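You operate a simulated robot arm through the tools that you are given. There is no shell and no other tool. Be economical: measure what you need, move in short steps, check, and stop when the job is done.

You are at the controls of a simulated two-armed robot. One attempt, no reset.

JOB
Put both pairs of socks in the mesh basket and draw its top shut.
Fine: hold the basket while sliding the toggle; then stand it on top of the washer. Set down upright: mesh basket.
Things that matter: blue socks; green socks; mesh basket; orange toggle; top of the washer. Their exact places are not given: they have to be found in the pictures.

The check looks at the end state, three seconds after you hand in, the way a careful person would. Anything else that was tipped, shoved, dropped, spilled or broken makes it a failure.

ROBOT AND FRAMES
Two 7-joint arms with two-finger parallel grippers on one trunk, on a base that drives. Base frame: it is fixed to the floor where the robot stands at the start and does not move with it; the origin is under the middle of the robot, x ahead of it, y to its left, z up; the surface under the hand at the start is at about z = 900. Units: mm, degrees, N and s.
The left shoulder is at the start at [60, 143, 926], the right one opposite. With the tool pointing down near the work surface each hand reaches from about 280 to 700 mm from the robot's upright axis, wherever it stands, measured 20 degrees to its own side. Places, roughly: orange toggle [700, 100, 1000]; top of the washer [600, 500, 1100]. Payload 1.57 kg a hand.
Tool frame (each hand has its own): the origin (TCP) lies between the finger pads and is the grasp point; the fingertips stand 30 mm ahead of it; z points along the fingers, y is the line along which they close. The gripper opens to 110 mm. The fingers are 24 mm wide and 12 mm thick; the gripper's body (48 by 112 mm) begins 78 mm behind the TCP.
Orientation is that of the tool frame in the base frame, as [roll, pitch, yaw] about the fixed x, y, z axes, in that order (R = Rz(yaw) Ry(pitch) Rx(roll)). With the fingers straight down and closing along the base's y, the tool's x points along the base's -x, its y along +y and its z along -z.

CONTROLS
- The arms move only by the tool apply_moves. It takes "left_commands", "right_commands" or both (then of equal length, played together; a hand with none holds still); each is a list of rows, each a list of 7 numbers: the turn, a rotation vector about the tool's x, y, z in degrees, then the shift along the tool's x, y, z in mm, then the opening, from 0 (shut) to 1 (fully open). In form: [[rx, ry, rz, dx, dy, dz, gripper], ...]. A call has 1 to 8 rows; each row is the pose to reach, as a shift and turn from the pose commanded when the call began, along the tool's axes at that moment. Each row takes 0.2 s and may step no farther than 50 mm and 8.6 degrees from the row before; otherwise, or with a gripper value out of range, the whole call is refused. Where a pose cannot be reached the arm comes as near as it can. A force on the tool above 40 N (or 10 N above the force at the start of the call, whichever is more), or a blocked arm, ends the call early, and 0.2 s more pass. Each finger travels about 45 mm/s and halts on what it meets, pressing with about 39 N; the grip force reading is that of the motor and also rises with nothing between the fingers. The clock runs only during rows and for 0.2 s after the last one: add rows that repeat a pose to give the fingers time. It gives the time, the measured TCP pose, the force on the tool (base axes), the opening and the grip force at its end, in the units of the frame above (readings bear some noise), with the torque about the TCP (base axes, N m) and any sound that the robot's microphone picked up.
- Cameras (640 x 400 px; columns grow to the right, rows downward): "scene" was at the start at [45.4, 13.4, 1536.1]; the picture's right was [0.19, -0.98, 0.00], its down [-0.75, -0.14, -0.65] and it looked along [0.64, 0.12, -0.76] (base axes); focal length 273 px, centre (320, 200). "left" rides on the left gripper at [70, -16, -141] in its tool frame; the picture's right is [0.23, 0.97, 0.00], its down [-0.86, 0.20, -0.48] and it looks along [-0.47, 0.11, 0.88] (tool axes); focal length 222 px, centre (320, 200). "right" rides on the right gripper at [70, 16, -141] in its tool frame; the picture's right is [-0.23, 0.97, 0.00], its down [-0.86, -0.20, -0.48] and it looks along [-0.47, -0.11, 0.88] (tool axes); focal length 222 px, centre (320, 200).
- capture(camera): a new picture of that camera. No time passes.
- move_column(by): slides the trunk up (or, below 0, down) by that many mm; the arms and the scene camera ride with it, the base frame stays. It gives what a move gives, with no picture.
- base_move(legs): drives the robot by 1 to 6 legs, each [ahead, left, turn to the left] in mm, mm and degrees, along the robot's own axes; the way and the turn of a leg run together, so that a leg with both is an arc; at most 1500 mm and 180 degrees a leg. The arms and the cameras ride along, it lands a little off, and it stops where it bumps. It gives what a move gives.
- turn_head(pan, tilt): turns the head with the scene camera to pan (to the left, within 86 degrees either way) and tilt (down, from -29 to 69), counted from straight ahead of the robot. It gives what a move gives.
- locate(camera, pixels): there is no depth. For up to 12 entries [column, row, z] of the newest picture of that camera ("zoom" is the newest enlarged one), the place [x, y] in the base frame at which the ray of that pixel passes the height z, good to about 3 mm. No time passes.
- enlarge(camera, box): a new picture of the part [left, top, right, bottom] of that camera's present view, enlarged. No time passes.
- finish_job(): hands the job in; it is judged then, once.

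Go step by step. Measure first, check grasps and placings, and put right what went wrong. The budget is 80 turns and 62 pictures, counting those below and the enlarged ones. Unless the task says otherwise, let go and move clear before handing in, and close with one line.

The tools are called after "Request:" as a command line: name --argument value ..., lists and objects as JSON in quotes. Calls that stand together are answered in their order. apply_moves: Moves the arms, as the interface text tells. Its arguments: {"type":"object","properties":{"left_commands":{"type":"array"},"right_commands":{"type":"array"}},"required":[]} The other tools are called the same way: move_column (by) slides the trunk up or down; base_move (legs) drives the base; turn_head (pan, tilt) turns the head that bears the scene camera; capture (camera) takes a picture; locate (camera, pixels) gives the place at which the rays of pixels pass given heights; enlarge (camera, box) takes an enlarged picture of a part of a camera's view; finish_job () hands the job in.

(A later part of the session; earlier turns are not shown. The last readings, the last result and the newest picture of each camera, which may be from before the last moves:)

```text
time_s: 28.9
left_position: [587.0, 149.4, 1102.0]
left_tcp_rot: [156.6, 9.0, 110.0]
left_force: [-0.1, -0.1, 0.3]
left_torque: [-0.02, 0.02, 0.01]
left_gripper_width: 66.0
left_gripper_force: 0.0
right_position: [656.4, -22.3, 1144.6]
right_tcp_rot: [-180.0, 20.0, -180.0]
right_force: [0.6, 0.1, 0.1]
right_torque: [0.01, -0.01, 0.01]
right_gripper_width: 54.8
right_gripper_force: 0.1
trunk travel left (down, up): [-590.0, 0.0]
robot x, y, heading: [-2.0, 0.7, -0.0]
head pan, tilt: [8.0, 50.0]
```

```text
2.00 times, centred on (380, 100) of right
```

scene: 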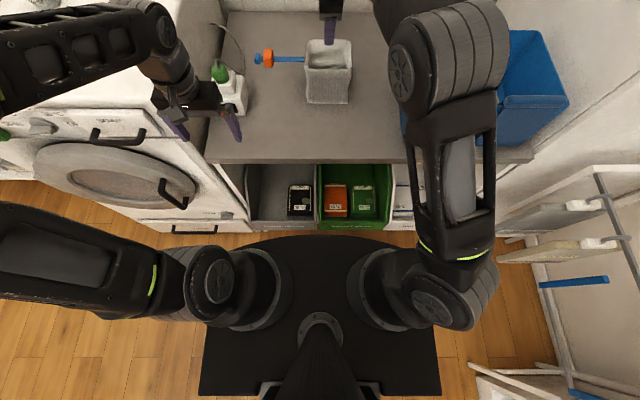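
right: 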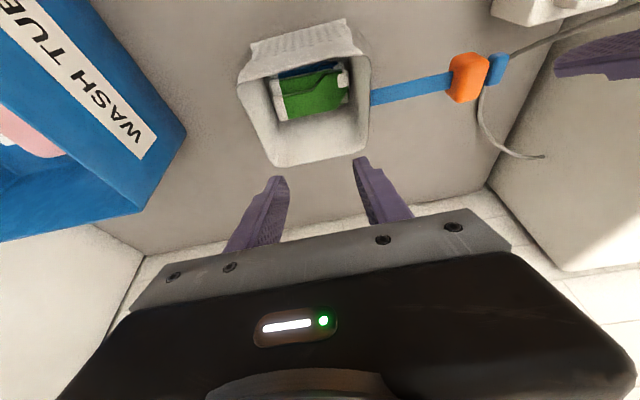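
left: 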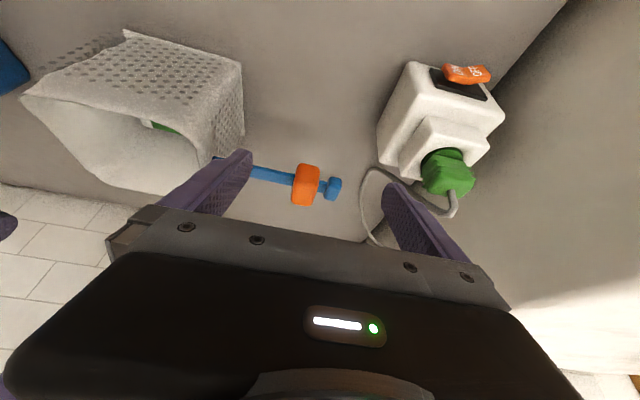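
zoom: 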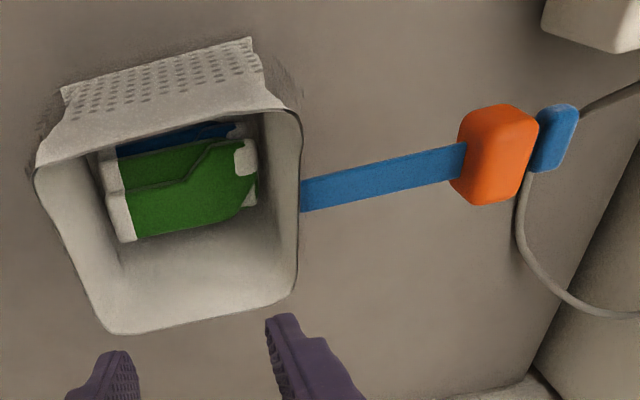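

Request:
locate --camera "right" --pixels '[[186, 130, 900], [186, 130, 1000], [150, 208, 1000], [0, 240, 1050], [96, 0, 900], [150, 208, 1050]]'

Request:
apply_moves --right_commands '[[0, 0, 0, -6, -30, 2, 0.5], [0, 0, 0, -11, -60, 4, 0.5], [0, 0, 0, 4, -60, 45, 0.5], [0, 0, 0, 17, -60, 80, 0.5], [0, 0, 0, 17, -60, 80, 0.5]]' --left_commands '[[0, 0, 8, 0, 0, 0, 0.6], [0, 0, 16, 0, 0, 0, 0.6], [0, 0, 22, 0, 0, 0, 0.6], [0, 0, 22, 0, 0, 0, 0.6], [0, 0, 22, 0, 0, 0, 0.6]]'

Request:
capture --camera "right"

Request:
capture --camera "left"

```text
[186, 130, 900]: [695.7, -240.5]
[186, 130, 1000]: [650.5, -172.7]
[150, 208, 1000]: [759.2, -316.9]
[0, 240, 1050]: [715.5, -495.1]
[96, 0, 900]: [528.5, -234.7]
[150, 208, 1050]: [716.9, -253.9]
```

```text
time_s: 30.1
left_position: [588.6, 149.6, 1102.5]
left_tcp_rot: [155.0, -0.1, 90.1]
left_force: [0.2, 0.5, 0.7]
left_torque: [0.02, 0.02, 0.0]
left_gripper_width: 65.7
left_gripper_force: 0.0
right_position: [668.7, -81.8, 1064.5]
right_tcp_rot: [-180.0, 20.1, 180.0]
right_force: [0.3, 0.9, 0.2]
right_torque: [-0.01, -0.02, -0.02]
right_gripper_width: 55.0
right_gripper_force: 0.1
trunk travel left (down, up): [-590.0, 0.0]
robot x, y, heading: [0.1, -2.9, -0.1]
head pan, tilt: [8.0, 50.0]
```

```text
31 pictures are left
```

right: 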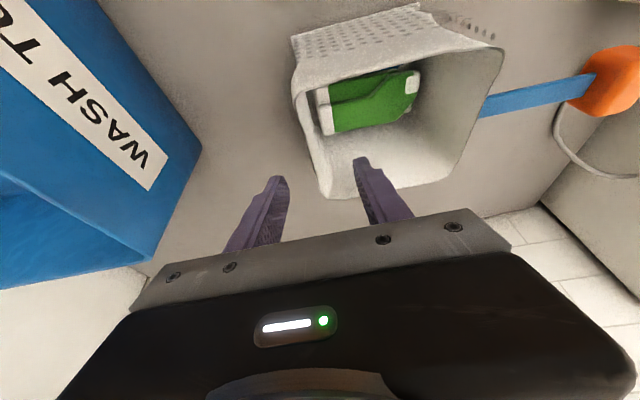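

```text
30 pictures are left
```

left: 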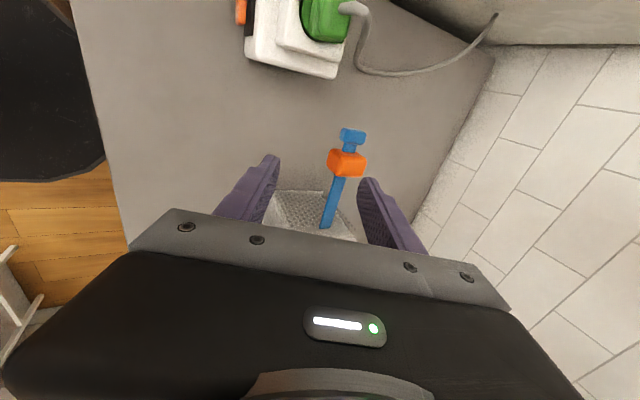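

The right wall of the basket (edge at (300,100)–(320,195)) is between the right fingers. I'll descend 50 mm and pinch it.

Request:
apply_moves --right_commands '[[0, 0, 0, 8.5, 0, 23.5, 0.5], [0, 0, 0, 17, 0, 47, 0.5], [0, 0, 0, 17, 0, 47, 0.5]]'

Request:
apply_moves --right_commands '[[0, 0, 0, 0, 0, 0, 0.3], [0, 0, 0, 0, 0, 0, 0.2], [0, 0, 0, 0, 0, 0, 0.1], [0, 0, 0, 0, 0, 0, 0.0], [0, 0, 0, 0, 0, 0, 0.0], [0, 0, 0, 0, 0, 0, 0.0]]'

Request:
capture --camera "right"

```text
time_s: 30.9
left_position: [587.2, 151.3, 1101.7]
left_tcp_rot: [155.0, -0.1, 90.0]
left_force: [0.3, -0.4, 0.4]
left_torque: [0.0, 0.0, -0.02]
left_gripper_width: 66.0
left_gripper_force: 0.0
right_position: [668.0, -81.1, 1013.8]
right_tcp_rot: [179.9, 20.0, -180.0]
right_force: [0.0, -0.2, 0.8]
right_torque: [0.01, 0.01, -0.03]
right_gripper_width: 55.2
right_gripper_force: 0.0
trunk travel left (down, up): [-590.0, 0.0]
robot x, y, heading: [1.2, -3.0, -0.0]
head pan, tilt: [8.0, 50.0]
```

```text
time_s: 32.3
left_position: [587.5, 150.9, 1101.9]
left_tcp_rot: [155.0, 0.0, 90.0]
left_force: [0.3, 0.0, 0.7]
left_torque: [0.04, -0.03, -0.03]
left_gripper_width: 66.1
left_gripper_force: 0.0
right_position: [667.4, -81.6, 1014.2]
right_tcp_rot: [180.0, 20.1, -179.9]
right_force: [0.9, -1.8, 1.8]
right_torque: [-0.02, -0.07, -0.04]
right_gripper_width: 4.7
right_gripper_force: 25.4
trunk travel left (down, up): [-590.0, 0.0]
robot x, y, heading: [0.5, -0.9, 0.2]
head pan, tilt: [8.0, 50.0]
```

```text
29 pictures are left
```

right: 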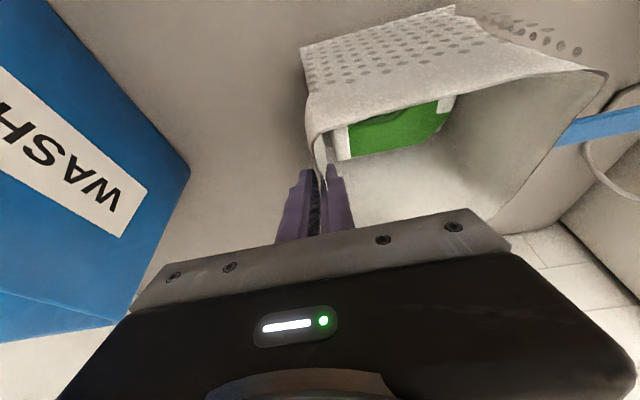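

The basket wall is pinched (4.7 mm). Now I'll locate the toggle from the left camera for the final approach.

Request:
capture --camera "left"

Request:
locate --camera "left" --pixels '[[347, 162, 1020], [347, 162, 1010], [347, 162, 1000], [329, 166, 1012], [365, 163, 1012], [335, 195, 1010], [352, 136, 1010]]'

Request:
enlarge --camera "left" --box '[230, 100, 440, 240]'

```text
28 pictures are left
```

left: 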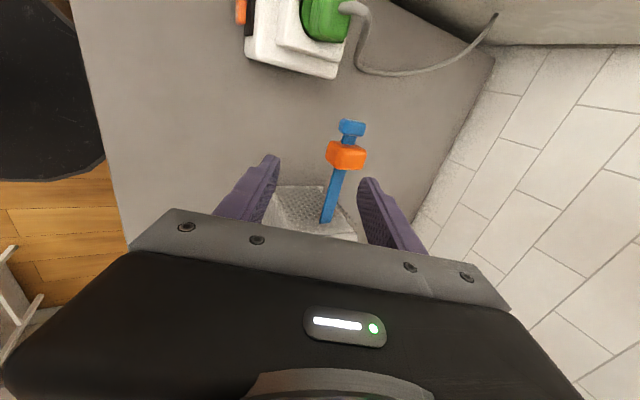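

```text
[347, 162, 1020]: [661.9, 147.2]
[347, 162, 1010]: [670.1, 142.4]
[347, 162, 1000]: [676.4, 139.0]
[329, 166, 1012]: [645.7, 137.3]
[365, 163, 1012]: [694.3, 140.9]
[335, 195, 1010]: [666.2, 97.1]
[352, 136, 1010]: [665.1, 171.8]
```

```text
2.86 times, centred on (335, 170) of left
```

zoom: 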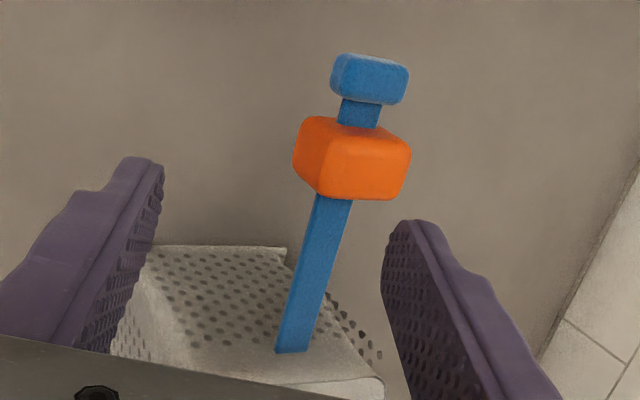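

The toggle is now at about (346,155), a few mm further out. I'll move the left hand over it with tilt 10°.

Request:
apply_moves --left_commands '[[5, 0, 0, 0, 20, 15, 0.75], [10, 0, 0, 0, 38, 30, 0.75], [15, 0, 0, 0, 50, 50, 0.75], [15, 0, 0, 0, 50, 50, 0.75]]'

Request:
capture --camera "left"

Request:
enlarge --camera "scene" --box '[220, 80, 460, 230]'

```text
time_s: 33.3
left_position: [654.3, 150.1, 1076.6]
left_tcp_rot: [170.1, 0.1, 90.0]
left_force: [-0.2, -0.2, -0.4]
left_torque: [-0.03, -0.02, 0.0]
left_gripper_width: 82.6
left_gripper_force: 0.1
right_position: [667.5, -81.3, 1012.8]
right_tcp_rot: [180.0, 20.1, 180.0]
right_force: [-0.8, -0.6, 0.8]
right_torque: [0.0, -0.08, 0.03]
right_gripper_width: 5.1
right_gripper_force: 25.8
trunk travel left (down, up): [-590.0, 0.0]
robot x, y, heading: [2.9, 1.1, 0.0]
head pan, tilt: [8.0, 50.0]
```

```text
26 pictures are left
```

left: 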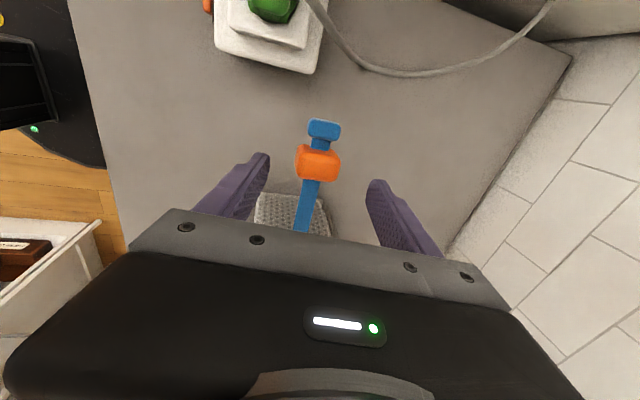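

```text
2.67 times, centred on (340, 155) of scene
```

zoom: 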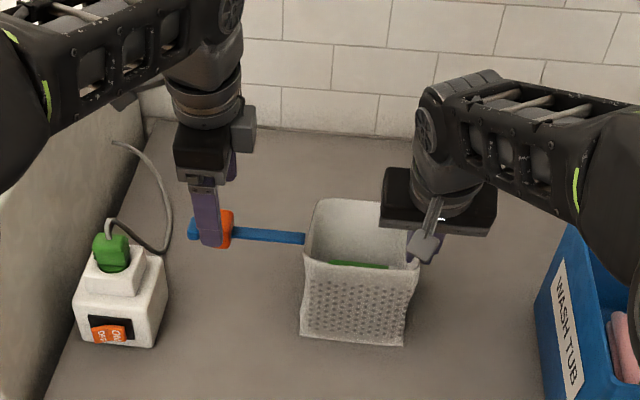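

Request:
locate --camera "left" --pixels '[[318, 163, 1020], [318, 163, 1010], [318, 163, 1000], [297, 162, 1012], [340, 163, 1012], [306, 215, 1010], [324, 128, 1010]]'

Request:
locate --camera "zoom" --pixels '[[228, 228, 1010], [228, 228, 1020], [300, 338, 900], [404, 346, 900], [303, 258, 1020]]'

```text
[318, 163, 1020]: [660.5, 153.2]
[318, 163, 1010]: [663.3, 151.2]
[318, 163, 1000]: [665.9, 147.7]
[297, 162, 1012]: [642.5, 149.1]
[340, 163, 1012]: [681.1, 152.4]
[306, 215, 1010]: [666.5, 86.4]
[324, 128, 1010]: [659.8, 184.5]
```

```text
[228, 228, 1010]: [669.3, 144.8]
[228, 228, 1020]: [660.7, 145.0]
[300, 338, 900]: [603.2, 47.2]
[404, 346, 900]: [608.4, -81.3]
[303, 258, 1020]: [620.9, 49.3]
```

The toggle sits at about (662,150,1012), ~35 mm across. I'll descend over it and close across it.

Request:
apply_moves --left_commands '[[0, 0, 0, 0, -1, 30, 0.75], [0, 0, 0, 0, -3, 58, 0.75], [0, 0, 0, 0, -3, 58, 0.5], [0, 0, 0, 0, -3, 58, 0.3], [0, 0, 0, 0, -3, 58, 0.2], [0, 0, 0, 0, -3, 58, 0.2], [0, 0, 0, 0, -3, 58, 0.2]]'

Request:
capture --camera "left"

```text
time_s: 34.9
left_position: [660.6, 150.8, 1019.5]
left_tcp_rot: [170.0, -0.1, 90.0]
left_force: [-0.4, 0.9, 0.6]
left_torque: [0.05, 0.87, -0.03]
left_gripper_width: 43.6
left_gripper_force: 36.0
right_position: [668.7, -82.0, 1013.2]
right_tcp_rot: [-179.9, 20.3, 179.9]
right_force: [0.1, 0.0, -0.2]
right_torque: [0.0, -0.74, -0.16]
right_gripper_width: 4.7
right_gripper_force: 24.8
trunk travel left (down, up): [-590.0, 0.0]
robot x, y, heading: [0.3, -2.5, -0.2]
head pan, tilt: [8.0, 50.0]
```

```text
24 pictures are left
```

left: 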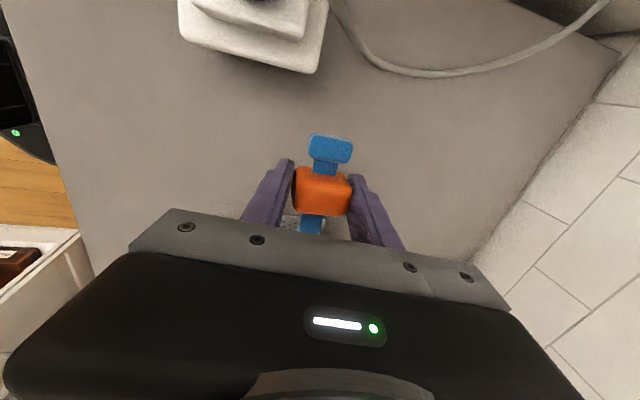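

Toggle is gripped, but the 10° tilt puts a 0.9 N m twist on it. I'll untilt a few degrees to relieve that.

Request:
apply_moves --left_commands '[[3, 0, 0, 0, 0, 0, 0.2], [6, 0, 0, 0, 0, 0, 0.2], [6, 0, 0, 0, 0, 0, 0.2]]'

```text
time_s: 35.7
left_position: [661.3, 150.1, 1019.3]
left_tcp_rot: [176.1, -0.1, 90.1]
left_force: [-0.9, 0.6, 0.0]
left_torque: [-0.02, 1.07, 0.11]
left_gripper_width: 40.6
left_gripper_force: 38.8
right_position: [668.7, -81.4, 1013.4]
right_tcp_rot: [180.0, 20.1, 180.0]
right_force: [-0.7, 2.1, 0.4]
right_torque: [-0.09, -0.84, -0.14]
right_gripper_width: 5.0
right_gripper_force: 25.1
trunk travel left (down, up): [-590.0, 0.0]
robot x, y, heading: [-1.4, -1.6, -0.1]
head pan, tilt: [8.0, 50.0]
```

The width now fits squarely (40.6 mm) and forces are small. I'll start to slide toward the basket, 40 mm in small steps.

Request:
apply_moves --left_commands '[[0, 0, 0, -8, 0, 0, 0.2], [0, 0, 0, -16, 0, 0, 0.2], [0, 0, 0, -24, 0, 0, 0.2], [0, 0, 0, -32, 0, 0, 0.2], [0, 0, 0, -40, 0, 0, 0.2], [0, 0, 0, -40, 0, 0, 0.2]]'

Request:
capture --camera "left"

Request:
enlarge --camera "scene" --box '[220, 80, 460, 230]'

```text
time_s: 37.1
left_position: [660.8, 110.1, 1019.7]
left_tcp_rot: [176.0, 0.0, 90.0]
left_force: [0.0, -0.1, -0.9]
left_torque: [0.24, 1.11, -0.05]
left_gripper_width: 40.3
left_gripper_force: 39.0
right_position: [669.1, -80.3, 1013.7]
right_tcp_rot: [179.9, 20.3, -179.9]
right_force: [0.3, -0.4, 2.3]
right_torque: [-0.04, -0.81, -0.11]
right_gripper_width: 4.7
right_gripper_force: 25.6
trunk travel left (down, up): [-590.0, 0.0]
robot x, y, heading: [-3.5, 2.9, -0.2]
head pan, tilt: [8.0, 50.0]
```

```text
23 pictures are left
```

left: 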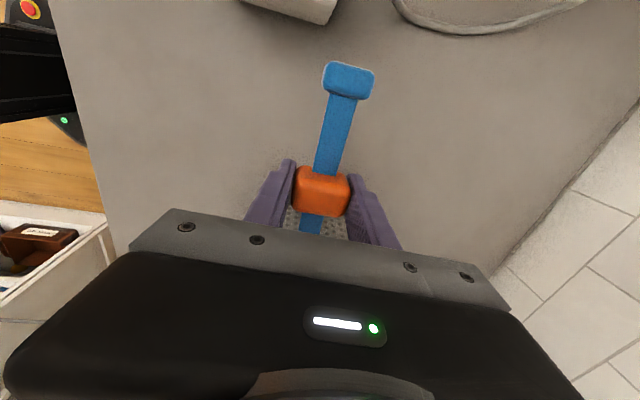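

```text
2.67 times, centred on (340, 155) of scene
```

zoom: 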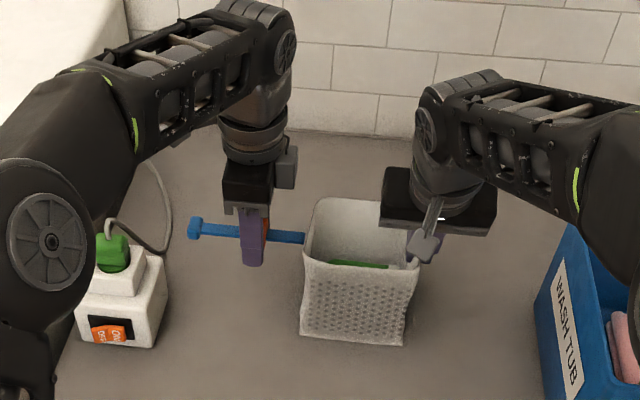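

The toggle slides along the strap and the basket stays put. I'll continue toward the wall (y≈48), stopping on force.

Request:
apply_moves --left_commands '[[0, 0, 0, -8, 0, 0, 0.2], [0, 0, 0, -16, 0, 0, 0.2], [0, 0, 0, -24, 0, 0, 0.2], [0, 0, 0, -32, 0, 0, 0.2], [0, 0, 0, -39, 0, 0, 0.2], [0, 0, 0, -44, 0, 0, 0.2], [0, 0, 0, -48, 0, 0, 0.2]]'

Request:
capture --camera "right"

Request:
capture --camera "left"

```text
time_s: 38.7
left_position: [661.5, 67.5, 1020.8]
left_tcp_rot: [175.9, -0.4, 90.2]
left_force: [-1.6, 29.8, 0.7]
left_torque: [-0.39, 1.12, -0.37]
left_gripper_width: 40.7
left_gripper_force: 38.8
right_position: [668.9, -86.5, 1013.6]
right_tcp_rot: [-179.7, 20.1, 179.8]
right_force: [2.4, -25.4, 7.0]
right_torque: [0.63, -0.48, 0.04]
right_gripper_width: 4.8
right_gripper_force: 24.7
trunk travel left (down, up): [-590.0, 0.0]
robot x, y, heading: [0.4, -3.8, 0.1]
head pan, tilt: [8.0, 50.0]
```

```text
21 pictures are left
```

right: 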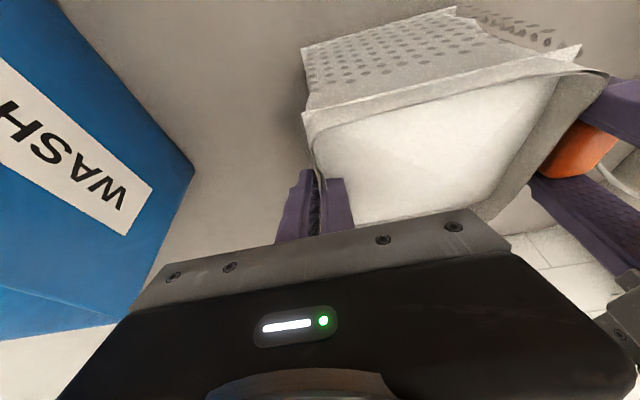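

```text
20 pictures are left
```

left: 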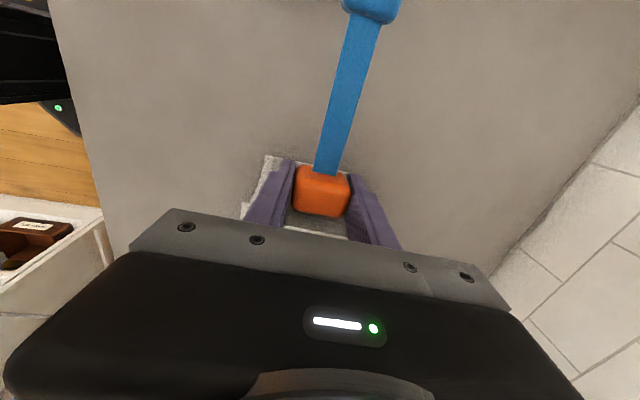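

The lid panel has closed over the opening (right picture) and the toggle is at its stop (30 N). I'll open the left hand and raise it straight up.

Request:
apply_moves --left_commands '[[0, 0, 0, 0, 0, 0, 0.45], [0, 0, 0, 0, 0, 0, 0.7], [0, 0, 0, 0, 0, 0, 0.7], [0, 0, 0, 0, 0, 0, 0.7], [0, 0, 0, 4, -3, -40, 0.7], [-5, 0, 0, 20, -8, -80, 0.7], [-10, 0, 0, 40, -20, -110, 0.7]]'

Request:
capture --camera "left"

Request:
enlarge --camera "scene" --box '[220, 80, 460, 230]'

```text
time_s: 40.3
left_position: [631.9, 101.3, 1129.9]
left_tcp_rot: [165.9, 0.0, 89.8]
left_force: [0.5, 1.4, 0.1]
left_torque: [-0.05, 0.02, 0.03]
left_gripper_width: 76.9
left_gripper_force: 0.1
right_position: [666.4, -80.8, 1013.6]
right_tcp_rot: [-180.0, 20.2, -180.0]
right_force: [-0.3, 0.8, -2.8]
right_torque: [-0.19, -0.02, -0.02]
right_gripper_width: 4.9
right_gripper_force: 25.3
trunk travel left (down, up): [-590.0, 0.0]
robot x, y, heading: [1.1, 0.3, -0.2]
head pan, tilt: [8.0, 50.0]
```

```text
19 pictures are left
```

left: 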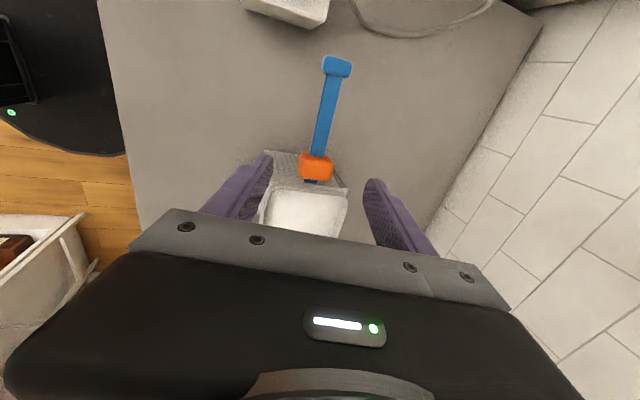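

```text
2.67 times, centred on (340, 155) of scene
```

zoom: 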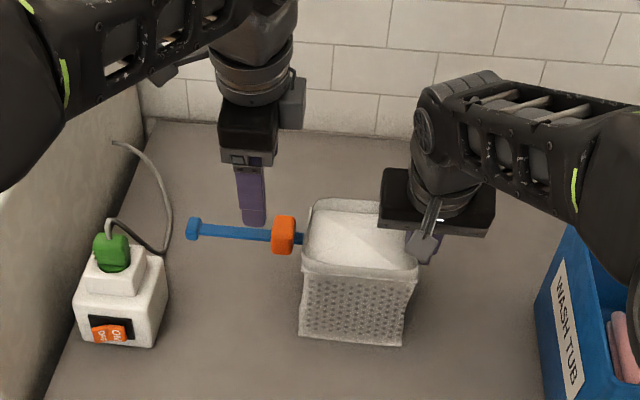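

The basket is shut and still held. I'll retract the left hand back over the robot's side and look at the washer top.

Request:
apply_moves --left_commands '[[0, 0, 0, 10, -32, -25, 0.5], [0, 0, 0, 30, -68, -42, 0.4], [0, 0, 0, 50, -105, -58, 0.3], [0, 0, 0, 70, -145, -74, 0.2], [0, 0, 0, 90, -187, -90, 0.2], [0, 0, 0, 110, -229, -105, 0.2], [0, 0, 0, 130, -271, -119, 0.2]]'

Request:
turn_head --pan 45 --tilt 38

Request:
capture --camera "scene"

```text
time_s: 41.9
left_position: [341.1, 233.3, 1179.5]
left_tcp_rot: [165.9, 0.1, 90.0]
left_force: [-0.5, -0.8, 0.0]
left_torque: [-0.02, -0.03, 0.03]
left_gripper_width: 22.0
left_gripper_force: 0.0
right_position: [665.4, -81.8, 1013.1]
right_tcp_rot: [-179.9, 20.2, -180.0]
right_force: [0.3, 0.3, -3.1]
right_torque: [-0.23, 0.0, 0.0]
right_gripper_width: 4.9
right_gripper_force: 25.4
trunk travel left (down, up): [-590.0, 0.0]
robot x, y, heading: [-0.5, -1.9, -0.2]
head pan, tilt: [8.0, 50.0]
```

```text
time_s: 42.9
left_position: [343.9, 232.7, 1179.1]
left_tcp_rot: [166.0, 0.0, 89.9]
left_force: [-0.1, 0.6, 0.6]
left_torque: [0.02, -0.03, -0.02]
left_gripper_width: 22.1
left_gripper_force: 0.0
right_position: [668.5, -82.4, 1013.5]
right_tcp_rot: [180.0, 20.1, -180.0]
right_force: [0.7, -1.2, -3.4]
right_torque: [-0.18, 0.01, 0.0]
right_gripper_width: 4.7
right_gripper_force: 25.4
trunk travel left (down, up): [-590.0, 0.0]
robot x, y, heading: [1.5, -1.4, 0.1]
head pan, tilt: [45.0, 38.0]
```

```text
17 pictures are left
```

scene: 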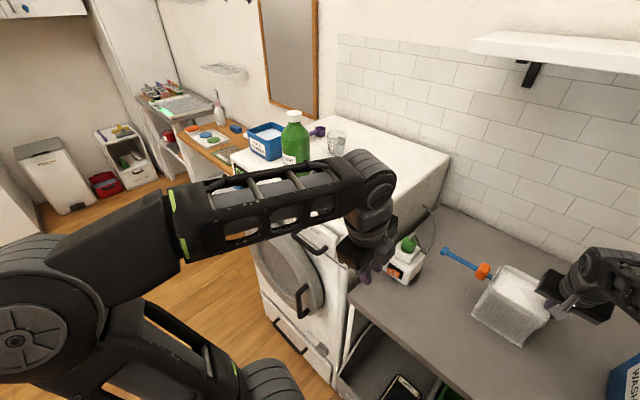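

Request:
locate --camera "scene" --pixels '[[436, 206, 900], [560, 252, 900], [450, 155, 1000], [450, 155, 1050], [450, 155, 1100], [295, 167, 1100], [295, 167, 1050], [337, 155, 1050], [265, 158, 1050], [386, 212, 1050], [386, 212, 1100], [345, 300, 900]]'

Request:
enlarge --camera "scene" --box '[220, 90, 470, 250]'

```text
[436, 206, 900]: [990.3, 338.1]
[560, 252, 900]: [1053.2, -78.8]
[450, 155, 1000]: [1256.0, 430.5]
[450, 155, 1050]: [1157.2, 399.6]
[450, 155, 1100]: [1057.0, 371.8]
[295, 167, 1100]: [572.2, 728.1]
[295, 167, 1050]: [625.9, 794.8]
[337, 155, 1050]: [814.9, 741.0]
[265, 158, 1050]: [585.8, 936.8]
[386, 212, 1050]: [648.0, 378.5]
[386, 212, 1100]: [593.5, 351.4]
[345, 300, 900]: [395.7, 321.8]
```

```text
2.50 times, centred on (345, 170) of scene
```

zoom: 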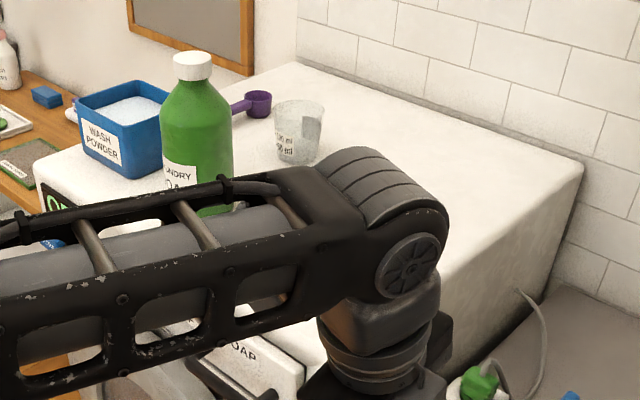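

The washer top is at z≈1100, its right edge y≈360, with bottle and cup at y≳680, so there's free room at the front right for the basket and its tail. I'll lift the basket a little and check that the grip holds.

Request:
apply_moves --right_commands '[[0, 0, 0, -3, 0, -8, 0], [0, 0, 0, -8.5, 0, -23.5, 0], [0, 0, 0, -17, 0, -47, 0], [0, 0, 0, -17, 0, -47, 0]]'

Request:
turn_head --pan 10 --tilt 45

Request:
capture --camera "scene"

```text
time_s: 43.9
left_position: [342.4, 231.3, 1179.2]
left_tcp_rot: [165.9, 0.0, 90.0]
left_force: [1.2, 0.7, 0.2]
left_torque: [-0.01, 0.01, 0.02]
left_gripper_width: 22.0
left_gripper_force: 0.0
right_position: [666.9, -82.0, 1062.8]
right_tcp_rot: [-179.8, 20.0, 180.0]
right_force: [-0.4, -0.1, -2.8]
right_torque: [-0.22, -0.02, -0.03]
right_gripper_width: 4.8
right_gripper_force: 24.9
trunk travel left (down, up): [-590.0, 0.0]
robot x, y, heading: [-0.8, -1.8, -0.1]
head pan, tilt: [45.0, 38.0]
```

```text
time_s: 44.9
left_position: [342.8, 232.1, 1178.4]
left_tcp_rot: [166.0, 0.0, 90.0]
left_force: [-0.2, -0.3, -0.1]
left_torque: [0.01, 0.01, 0.0]
left_gripper_width: 21.9
left_gripper_force: 0.1
right_position: [667.6, -82.6, 1062.6]
right_tcp_rot: [179.9, 20.1, -180.0]
right_force: [0.0, -0.1, -1.8]
right_torque: [-0.25, -0.01, -0.03]
right_gripper_width: 4.8
right_gripper_force: 25.3
trunk travel left (down, up): [-590.0, 0.0]
robot x, y, heading: [5.9, 0.3, 0.0]
head pan, tilt: [10.0, 45.0]
```

```text
15 pictures are left
```

scene: 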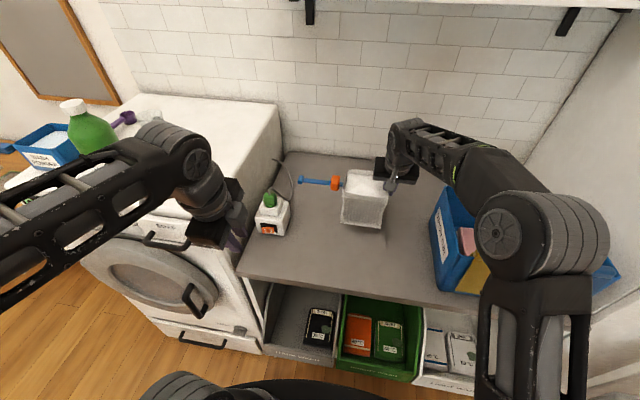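

The basket lifts upright and steady. I'll raise it to z≈1255 while drawing it back to x≈490, and shift the left hand 60 mm further left.

Request:
apply_moves --right_commands '[[0, 0, 0, 0, 0, -42, 0], [0, 0, 0, 15, 0, -84, 0], [0, 0, 0, 35, 0, -126, 0], [0, 0, 0, 57, 0, -166, 0], [0, 0, 0, 79, 0, -204, 0], [0, 0, 0, 101, 0, -241, 0], [0, 0, 0, 101, 0, -241, 0]]' --left_commands '[[0, 0, 0, 10, 0, 0, 0.2], [0, 0, 0, 20, 0, 0, 0.2], [0, 0, 0, 30, 0, 0, 0.2], [0, 0, 0, 40, 0, 0, 0.2], [0, 0, 0, 50, 0, 0, 0.2], [0, 0, 0, 60, 0, 0, 0.2], [0, 0, 0, 60, 0, 0, 0.2]]'

Request:
capture --camera "scene"

```text
time_s: 46.5
left_position: [342.0, 291.7, 1179.0]
left_tcp_rot: [165.9, 0.0, 90.0]
left_force: [-0.4, 0.6, 1.3]
left_torque: [0.02, 0.0, 0.04]
left_gripper_width: 21.9
left_gripper_force: 0.1
right_position: [491.2, -81.6, 1254.7]
right_tcp_rot: [179.9, 20.1, 180.0]
right_force: [0.0, -0.4, -3.1]
right_torque: [-0.22, -0.04, 0.04]
right_gripper_width: 4.7
right_gripper_force: 25.5
trunk travel left (down, up): [-590.0, 0.0]
robot x, y, heading: [1.6, -4.7, 0.0]
head pan, tilt: [10.0, 45.0]
```

```text
14 pictures are left
```

scene: 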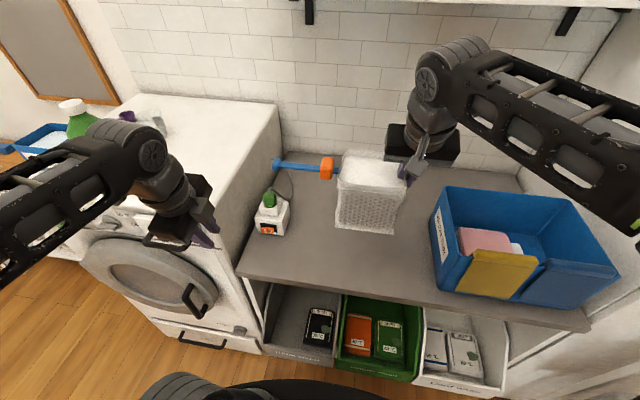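

Held high: the basket bottom is at ≈1142, above the washer's 1100. I'll back off 60 mm and drive left in part.

Request:
base_move --legs '[[-60, 0, 0], [0, 300, 0]]'

Request:
turn_head --pan 15 --tilt 48

Request:
capture --camera "scene"

```text
time_s: 49.1
left_position: [282.2, 592.9, 1178.1]
left_tcp_rot: [166.0, 0.0, 90.2]
left_force: [-1.2, -0.9, 0.1]
left_torque: [0.0, 0.05, -0.03]
left_gripper_width: 22.0
left_gripper_force: 0.0
right_position: [432.9, 219.4, 1254.2]
right_tcp_rot: [180.0, 20.1, -179.7]
right_force: [0.0, 0.5, -2.1]
right_torque: [-0.27, -0.04, -0.03]
right_gripper_width: 4.9
right_gripper_force: 25.1
trunk travel left (down, up): [-590.0, 0.0]
robot x, y, heading: [-58.8, 300.9, 0.3]
head pan, tilt: [10.0, 45.0]
```

```text
time_s: 49.8
left_position: [281.6, 592.2, 1179.1]
left_tcp_rot: [166.1, -0.1, 90.2]
left_force: [-0.3, 0.8, 0.4]
left_torque: [0.01, 0.01, -0.01]
left_gripper_width: 22.0
left_gripper_force: 0.1
right_position: [431.7, 218.5, 1254.6]
right_tcp_rot: [180.0, 20.1, -179.9]
right_force: [0.1, -0.3, -3.0]
right_torque: [-0.16, -0.03, -0.02]
right_gripper_width: 4.8
right_gripper_force: 25.2
trunk travel left (down, up): [-590.0, 0.0]
robot x, y, heading: [-59.7, 297.8, -0.0]
head pan, tilt: [15.0, 48.0]
```

```text
13 pictures are left
```

scene: 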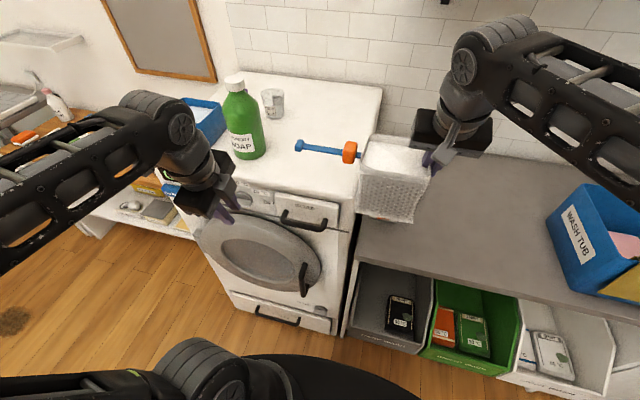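

The washer top is fully visible now. I'll locate its edges and the items on it.

Request:
locate --camera "scene" --pixels '[[354, 204, 1100], [240, 183, 1100], [383, 92, 1100], [248, 158, 1100], [235, 152, 1100], [264, 152, 1100], [275, 117, 1100], [286, 112, 1100], [298, 145, 1254], [349, 152, 1254], [305, 290, 500], [298, 228, 950]]'

Request:
enlarge --camera "scene" --box '[180, 70, 460, 245]'

```text
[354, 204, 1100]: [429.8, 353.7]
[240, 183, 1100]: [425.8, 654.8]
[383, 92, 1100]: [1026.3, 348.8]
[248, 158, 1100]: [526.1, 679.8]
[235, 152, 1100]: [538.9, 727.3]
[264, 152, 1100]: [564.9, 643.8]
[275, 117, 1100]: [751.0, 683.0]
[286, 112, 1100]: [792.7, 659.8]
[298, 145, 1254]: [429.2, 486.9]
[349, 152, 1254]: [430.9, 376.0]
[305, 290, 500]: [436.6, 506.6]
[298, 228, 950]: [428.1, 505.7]
```

```text
2.29 times, centred on (320, 158) of scene
```

zoom: 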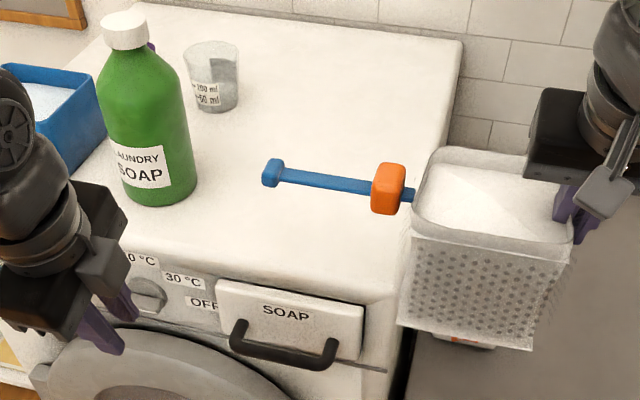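

Washer: front edge x=430, right edge y=350; bottle x 526–610, y 640–730. The basket will go at about (498,430) with its tail ending at y≈641, clear of the bottle. I'll drive left 149 mm, then ahead 60 mm.

Request:
base_move --legs '[[0, 149, 0], [62, 0, 0]]'

Request:
capture --camera "scene"

Request:
capture --camera "right"

```text
time_s: 51.8
left_position: [344.2, 740.4, 1177.5]
left_tcp_rot: [166.1, 0.0, 90.1]
left_force: [0.5, -1.5, -0.6]
left_torque: [0.0, 0.06, 0.01]
left_gripper_width: 22.3
left_gripper_force: 0.1
right_position: [495.8, 368.7, 1253.6]
right_tcp_rot: [-180.0, 20.0, -179.8]
right_force: [1.3, 0.7, -2.8]
right_torque: [-0.21, 0.0, -0.02]
right_gripper_width: 4.9
right_gripper_force: 25.7
trunk travel left (down, up): [-590.0, 0.0]
robot x, y, heading: [-2.6, 453.4, 0.1]
head pan, tilt: [15.0, 48.0]
```

```text
11 pictures are left
```

scene: 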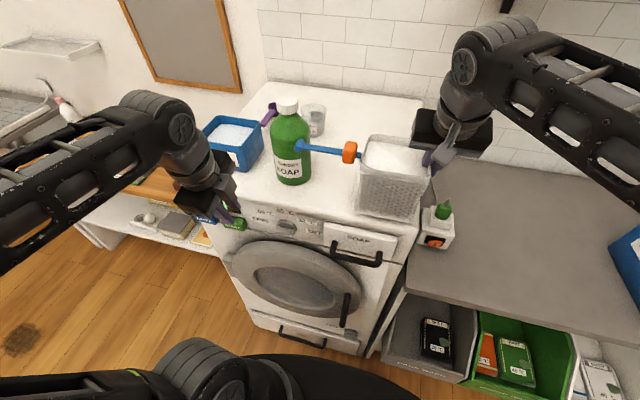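

```text
10 pictures are left
```

right: 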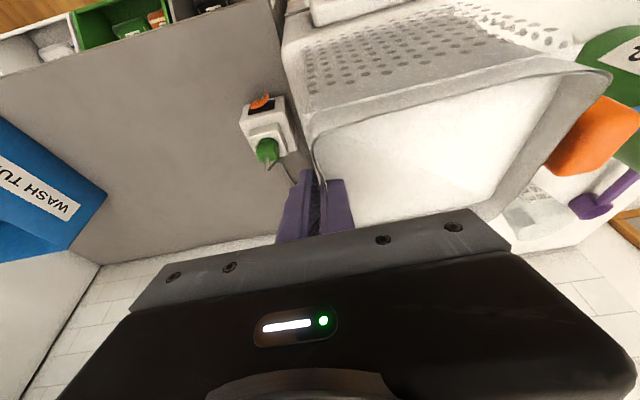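

The base landed well: TCP (496,369). The tail appears in front of the bottle, so I'll recheck the clearances before lowering.

Request:
locate --camera "scene" --pixels '[[298, 146, 1254], [275, 176, 1100], [291, 185, 1100], [310, 178, 1100], [355, 212, 1140], [413, 222, 1140], [413, 237, 1100], [330, 218, 1100]]'

Request:
enlarge --camera "scene" --box '[230, 80, 470, 250]'

```text
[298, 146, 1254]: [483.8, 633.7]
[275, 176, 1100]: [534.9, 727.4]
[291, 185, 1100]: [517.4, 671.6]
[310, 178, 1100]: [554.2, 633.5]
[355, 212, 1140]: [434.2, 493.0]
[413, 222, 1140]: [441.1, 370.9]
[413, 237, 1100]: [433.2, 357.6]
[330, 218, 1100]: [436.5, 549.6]
```

```text
2.35 times, centred on (350, 165) of scene
```

zoom: 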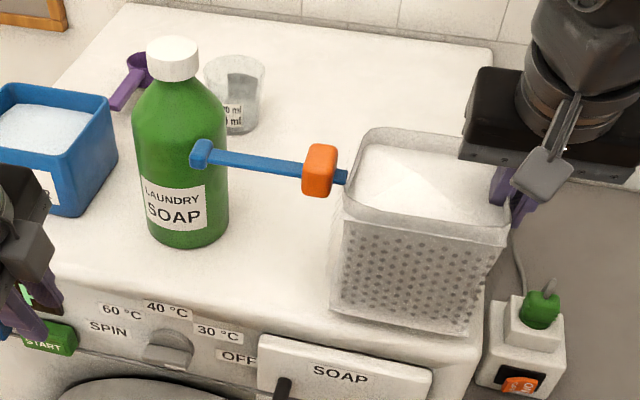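

Tail to bottle clearance is about 25 mm. I'll shift 7 mm ahead and 4 mm right and lower to z≈1219 first, watching force.

Request:
apply_moves --right_commands '[[0, 0, 0, -6.6, -4, 2.4, 0], [0, 0, 0, -1.5, -4, 16.5, 0], [0, 0, 0, 5.4, -4, 35.3, 0], [0, 0, 0, 5.4, -4, 35.3, 0]]'

Request:
enlarge --camera "scene" --box '[230, 80, 470, 250]'

```text
time_s: 52.8
left_position: [340.3, 740.7, 1179.5]
left_tcp_rot: [165.8, 0.0, 90.1]
left_force: [-0.5, 0.2, 0.3]
left_torque: [-0.01, 0.0, 0.01]
left_gripper_width: 22.2
left_gripper_force: 0.0
right_position: [500.9, 364.2, 1226.6]
right_tcp_rot: [179.8, 20.9, -180.0]
right_force: [-3.2, -1.8, 12.7]
right_torque: [-0.43, 1.16, -0.03]
right_gripper_width: 4.8
right_gripper_force: 25.5
trunk travel left (down, up): [-590.0, 0.0]
robot x, y, heading: [-0.1, 448.6, 0.1]
head pan, tilt: [15.0, 48.0]
stopped in row 4 (right hand): the force on the tool passed its limit at 57 N (the readings are from after the stop); the commanded pose is now the measured one
```

```text
2.35 times, centred on (350, 165) of scene
```

zoom: 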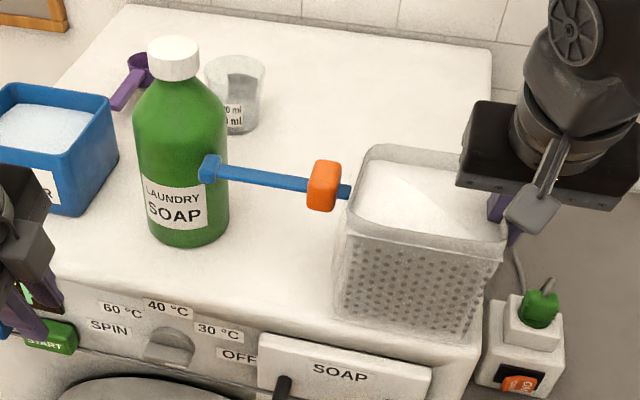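

The basket touched down at z≈1227, so the washer top is nearer 1112. I'll check how its bottom sits relative to the front edge.

Request:
locate --camera "zoom" --pixels '[[335, 314, 1112], [475, 337, 1112], [470, 348, 1112], [300, 318, 1112], [210, 172, 1226], [160, 240, 1112], [228, 225, 1112], [190, 248, 1112], [484, 300, 1112]]'

Request:
apply_moves --right_commands '[[0, 0, 0, -0.7, 0, -2, 0], [0, 0, 0, -0.7, 0, -2, 0]]'

```text
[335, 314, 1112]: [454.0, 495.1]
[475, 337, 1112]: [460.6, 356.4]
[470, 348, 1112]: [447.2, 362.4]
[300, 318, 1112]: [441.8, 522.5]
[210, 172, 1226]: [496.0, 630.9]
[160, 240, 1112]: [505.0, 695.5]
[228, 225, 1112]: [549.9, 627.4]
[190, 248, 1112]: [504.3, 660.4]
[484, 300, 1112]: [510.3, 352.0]
```

```text
time_s: 53.4
left_position: [342.8, 741.2, 1178.3]
left_tcp_rot: [166.0, 0.0, 90.2]
left_force: [0.3, 0.1, 0.3]
left_torque: [-0.03, 0.03, 0.01]
left_gripper_width: 21.8
left_gripper_force: 0.1
right_position: [501.1, 364.5, 1225.8]
right_tcp_rot: [179.7, 20.8, -179.9]
right_force: [-1.8, -1.3, 1.9]
right_torque: [-0.23, -0.05, -0.01]
right_gripper_width: 5.0
right_gripper_force: 25.2
trunk travel left (down, up): [-590.0, 0.0]
robot x, y, heading: [3.0, 446.6, 0.4]
head pan, tilt: [15.0, 48.0]
```

The basket now rests on the washer top (force reversed), with its base inside the edges and the tail clear of the bottle. I'll open the right hand slightly and check.

Request:
apply_moves --right_commands '[[0, 0, 0, 0, 0, 0, 0.1], [0, 0, 0, 0, 0, 0, 0.16], [0, 0, 0, 0, 0, 0, 0.16]]'

Request:
capture --camera "right"

```text
time_s: 54.2
left_position: [341.6, 741.7, 1178.6]
left_tcp_rot: [166.0, 0.0, 90.1]
left_force: [0.1, 1.2, -0.6]
left_torque: [0.03, 0.0, -0.01]
left_gripper_width: 21.9
left_gripper_force: 0.0
right_position: [502.2, 363.4, 1227.5]
right_tcp_rot: [179.8, 20.7, -179.9]
right_force: [0.2, 0.6, 0.3]
right_torque: [-0.02, -0.02, 0.01]
right_gripper_width: 17.7
right_gripper_force: 0.0
trunk travel left (down, up): [-590.0, 0.0]
robot x, y, heading: [6.4, 447.0, 0.1]
head pan, tilt: [15.0, 48.0]
```

```text
7 pictures are left
```

right: 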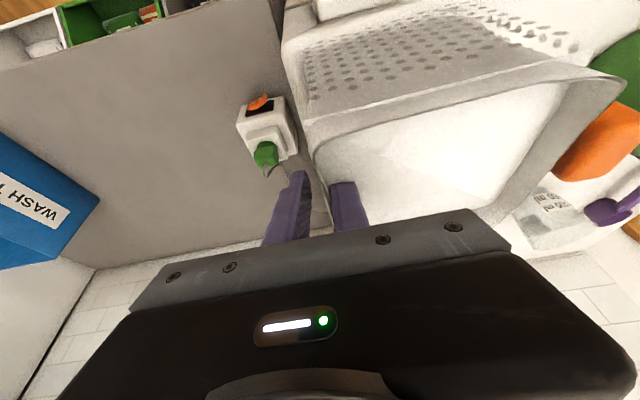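

Released with no residual force. I'll withdraw along the tool axis, then draw back.

Request:
apply_moves --right_commands '[[0, 0, 0, 0, 0, -15, 0.16], [0, 0, 0, 0, 0, -30, 0.16], [0, 0, 0, 0, 0, -60, 0.16], [0, 0, 0, 30, 0, -72, 0.16], [0, 0, 0, 66, -10, -86, 0.16]]'

Request:
enlarge --camera "scene" --box '[230, 80, 470, 250]'

```text
time_s: 55.4
left_position: [340.9, 739.6, 1179.8]
left_tcp_rot: [165.9, -0.1, 90.2]
left_force: [0.2, 0.2, -0.2]
left_torque: [-0.03, -0.02, -0.02]
left_gripper_width: 22.2
left_gripper_force: 0.0
right_position: [407.8, 352.7, 1283.8]
right_tcp_rot: [179.7, 20.7, -179.9]
right_force: [0.1, 0.0, 1.3]
right_torque: [0.01, -0.02, 0.02]
right_gripper_width: 17.6
right_gripper_force: 0.0
trunk travel left (down, up): [-590.0, 0.0]
robot x, y, heading: [4.7, 448.9, -0.1]
head pan, tilt: [15.0, 48.0]
```

```text
2.35 times, centred on (350, 165) of scene
```

zoom: 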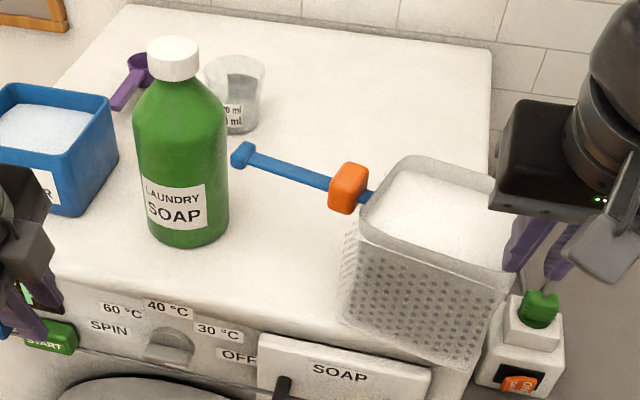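

The basket was dragged a little as the fingers left: it has yawed and its front-right bottom corner is near (478,370), about at the washer's corner. I'll measure it and then put it right.

Request:
locate --camera "zoom" --pixels '[[342, 324, 1112], [478, 371, 1112], [363, 234, 1232], [503, 270, 1232], [412, 160, 1232], [495, 178, 1232], [243, 155, 1225], [348, 188, 1225]]'

Request:
capture --camera "right"

```text
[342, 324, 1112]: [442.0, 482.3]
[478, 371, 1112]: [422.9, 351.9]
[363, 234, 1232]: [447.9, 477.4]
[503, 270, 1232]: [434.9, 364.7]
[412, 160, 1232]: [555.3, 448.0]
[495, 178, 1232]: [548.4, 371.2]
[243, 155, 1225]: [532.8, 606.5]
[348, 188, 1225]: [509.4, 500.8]
```

```text
5 pictures are left
```

right: 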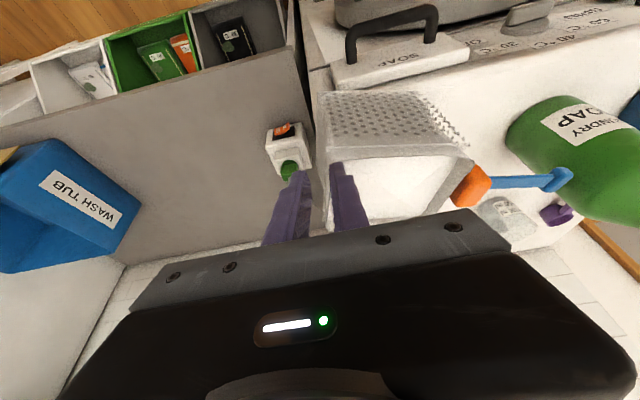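

Request:
locate --camera "right" --pixels '[[331, 157, 1232], [468, 156, 1232], [327, 220, 1232], [322, 96, 1112], [432, 93, 1112], [452, 186, 1225], [562, 178, 1225], [330, 92, 1100], [465, 60, 1100]]'

Request:
enlarge --camera "right" --box '[250, 50, 600, 260]'

```text
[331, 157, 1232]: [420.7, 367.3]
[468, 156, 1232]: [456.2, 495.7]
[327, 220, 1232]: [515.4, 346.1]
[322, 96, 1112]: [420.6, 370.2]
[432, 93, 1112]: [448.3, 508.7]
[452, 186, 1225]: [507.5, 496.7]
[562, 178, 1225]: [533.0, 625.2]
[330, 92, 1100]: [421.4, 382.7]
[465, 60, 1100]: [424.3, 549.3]
```

```text
1.83 times, centred on (425, 155) of right
```

zoom: 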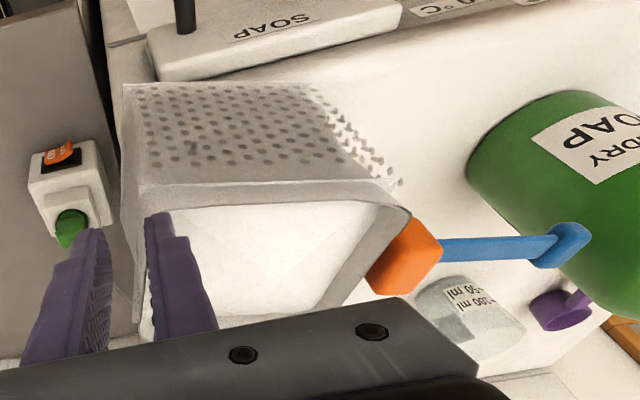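

The basket is yawed about −13° with its front-right corner overhanging. I'll raise the right hand clear of the rim with a bit more tilt, then go over the middle of the right wall (≈(480,357)), aligned to it.

Request:
apply_moves --right_commands '[[0, -4.5, 0, -4, 0, -12, 0.16], [0, -9, 0, -9, 0, -24, 0.2], [0, -9, 0, -9, 0, -24, 0.3]]'

Request:
apply_moves --right_commands '[[3.2, 0, 5.6, -29, 2, 20, 0.3], [6.4, 0, 11.3, -58, 4, 43, 0.3], [6.4, 0, 11.3, -58, 4, 43, 0.3]]'

Request:
capture --camera "right"

```text
time_s: 56.2
left_position: [340.7, 741.0, 1178.9]
left_tcp_rot: [166.0, 0.1, 90.2]
left_force: [0.8, -1.0, 0.2]
left_torque: [-0.01, 0.01, 0.0]
left_gripper_width: 21.8
left_gripper_force: 0.0
right_position: [408.9, 353.9, 1308.7]
right_tcp_rot: [179.8, 29.8, -180.0]
right_force: [-0.2, -0.4, 0.0]
right_torque: [-0.03, 0.03, -0.01]
right_gripper_width: 33.1
right_gripper_force: 0.0
trunk travel left (down, up): [-590.0, 0.0]
robot x, y, heading: [1.6, 447.8, 0.3]
head pan, tilt: [15.0, 48.0]
```

```text
time_s: 57.0
left_position: [341.4, 740.1, 1179.2]
left_tcp_rot: [166.0, 0.0, 90.2]
left_force: [-0.8, -0.9, 0.3]
left_torque: [0.01, 0.02, 0.02]
left_gripper_width: 22.1
left_gripper_force: 0.1
right_position: [479.6, 356.9, 1300.2]
right_tcp_rot: [179.7, 29.6, 166.9]
right_force: [0.2, 0.1, -0.6]
right_torque: [0.01, -0.03, -0.01]
right_gripper_width: 33.0
right_gripper_force: 0.0
trunk travel left (down, up): [-590.0, 0.0]
robot x, y, heading: [1.0, 449.5, 0.3]
head pan, tilt: [15.0, 48.0]
```

```text
3 pictures are left
```

right: 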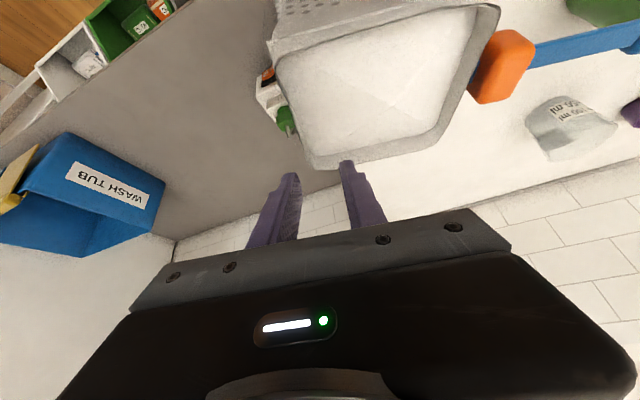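

Clear view of the rim: right wall from (275,60) to (312,165). I'll locate the rim corners.

Request:
locate --camera "right" --pixels '[[275, 60, 1238], [312, 166, 1238], [436, 138, 1238], [499, 8, 1238], [275, 60, 1246], [312, 166, 1246], [318, 171, 1272], [500, 68, 1225], [294, 115, 1238]]'

```text
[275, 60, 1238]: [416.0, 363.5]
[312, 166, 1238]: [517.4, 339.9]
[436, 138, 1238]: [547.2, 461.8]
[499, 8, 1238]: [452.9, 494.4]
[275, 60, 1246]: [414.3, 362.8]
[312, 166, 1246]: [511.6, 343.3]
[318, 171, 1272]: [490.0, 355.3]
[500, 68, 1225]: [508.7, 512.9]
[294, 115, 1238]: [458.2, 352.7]
```

The basket centre is at (483,415), yaw −13°. I'll line up on the wall's middle and descend in small steps to z≈1244 with the fingers 33 mm apart.

Request:
apply_moves --right_commands '[[0, 0, 0, 13, -5.6, -7.5, 0.3], [0, 0, 0, 23, -5.6, 10, 0.3], [0, 0, 0, 32, -5.6, 26, 0.3], [0, 0, 0, 41, -5.6, 41, 0.3]]'

```text
time_s: 58.0
left_position: [342.5, 741.1, 1178.7]
left_tcp_rot: [166.0, 0.0, 90.2]
left_force: [0.6, -0.2, -0.2]
left_torque: [0.0, 0.0, 0.03]
left_gripper_width: 22.0
left_gripper_force: 0.1
right_position: [465.5, 356.0, 1244.2]
right_tcp_rot: [179.7, 29.6, 167.0]
right_force: [0.2, 1.2, -0.7]
right_torque: [0.01, 0.0, -0.03]
right_gripper_width: 33.2
right_gripper_force: 0.2
trunk travel left (down, up): [-590.0, 0.0]
robot x, y, heading: [2.8, 451.7, 0.1]
head pan, tilt: [15.0, 48.0]
```

No contact on the way down. Now I'll pinch the wall.

Request:
apply_moves --right_commands '[[0, 0, 0, 0, 0, 0, 0.15], [0, 0, 0, 0, 0, 0, 0.05], [0, 0, 0, 0, 0, 0, 0], [0, 0, 0, 0, 0, 0, 0], [0, 0, 0, 0, 0, 0, 0]]'

```text
time_s: 59.2
left_position: [342.7, 740.6, 1179.0]
left_tcp_rot: [166.0, 0.0, 90.3]
left_force: [-0.5, 0.1, 0.1]
left_torque: [0.01, 0.01, 0.0]
left_gripper_width: 22.0
left_gripper_force: 0.1
right_position: [465.0, 355.6, 1243.6]
right_tcp_rot: [179.7, 29.7, 167.1]
right_force: [-0.3, -0.7, -0.1]
right_torque: [-0.36, 0.0, 0.01]
right_gripper_width: 5.0
right_gripper_force: 25.0
trunk travel left (down, up): [-590.0, 0.0]
robot x, y, heading: [1.0, 448.6, 0.1]
head pan, tilt: [15.0, 48.0]
```

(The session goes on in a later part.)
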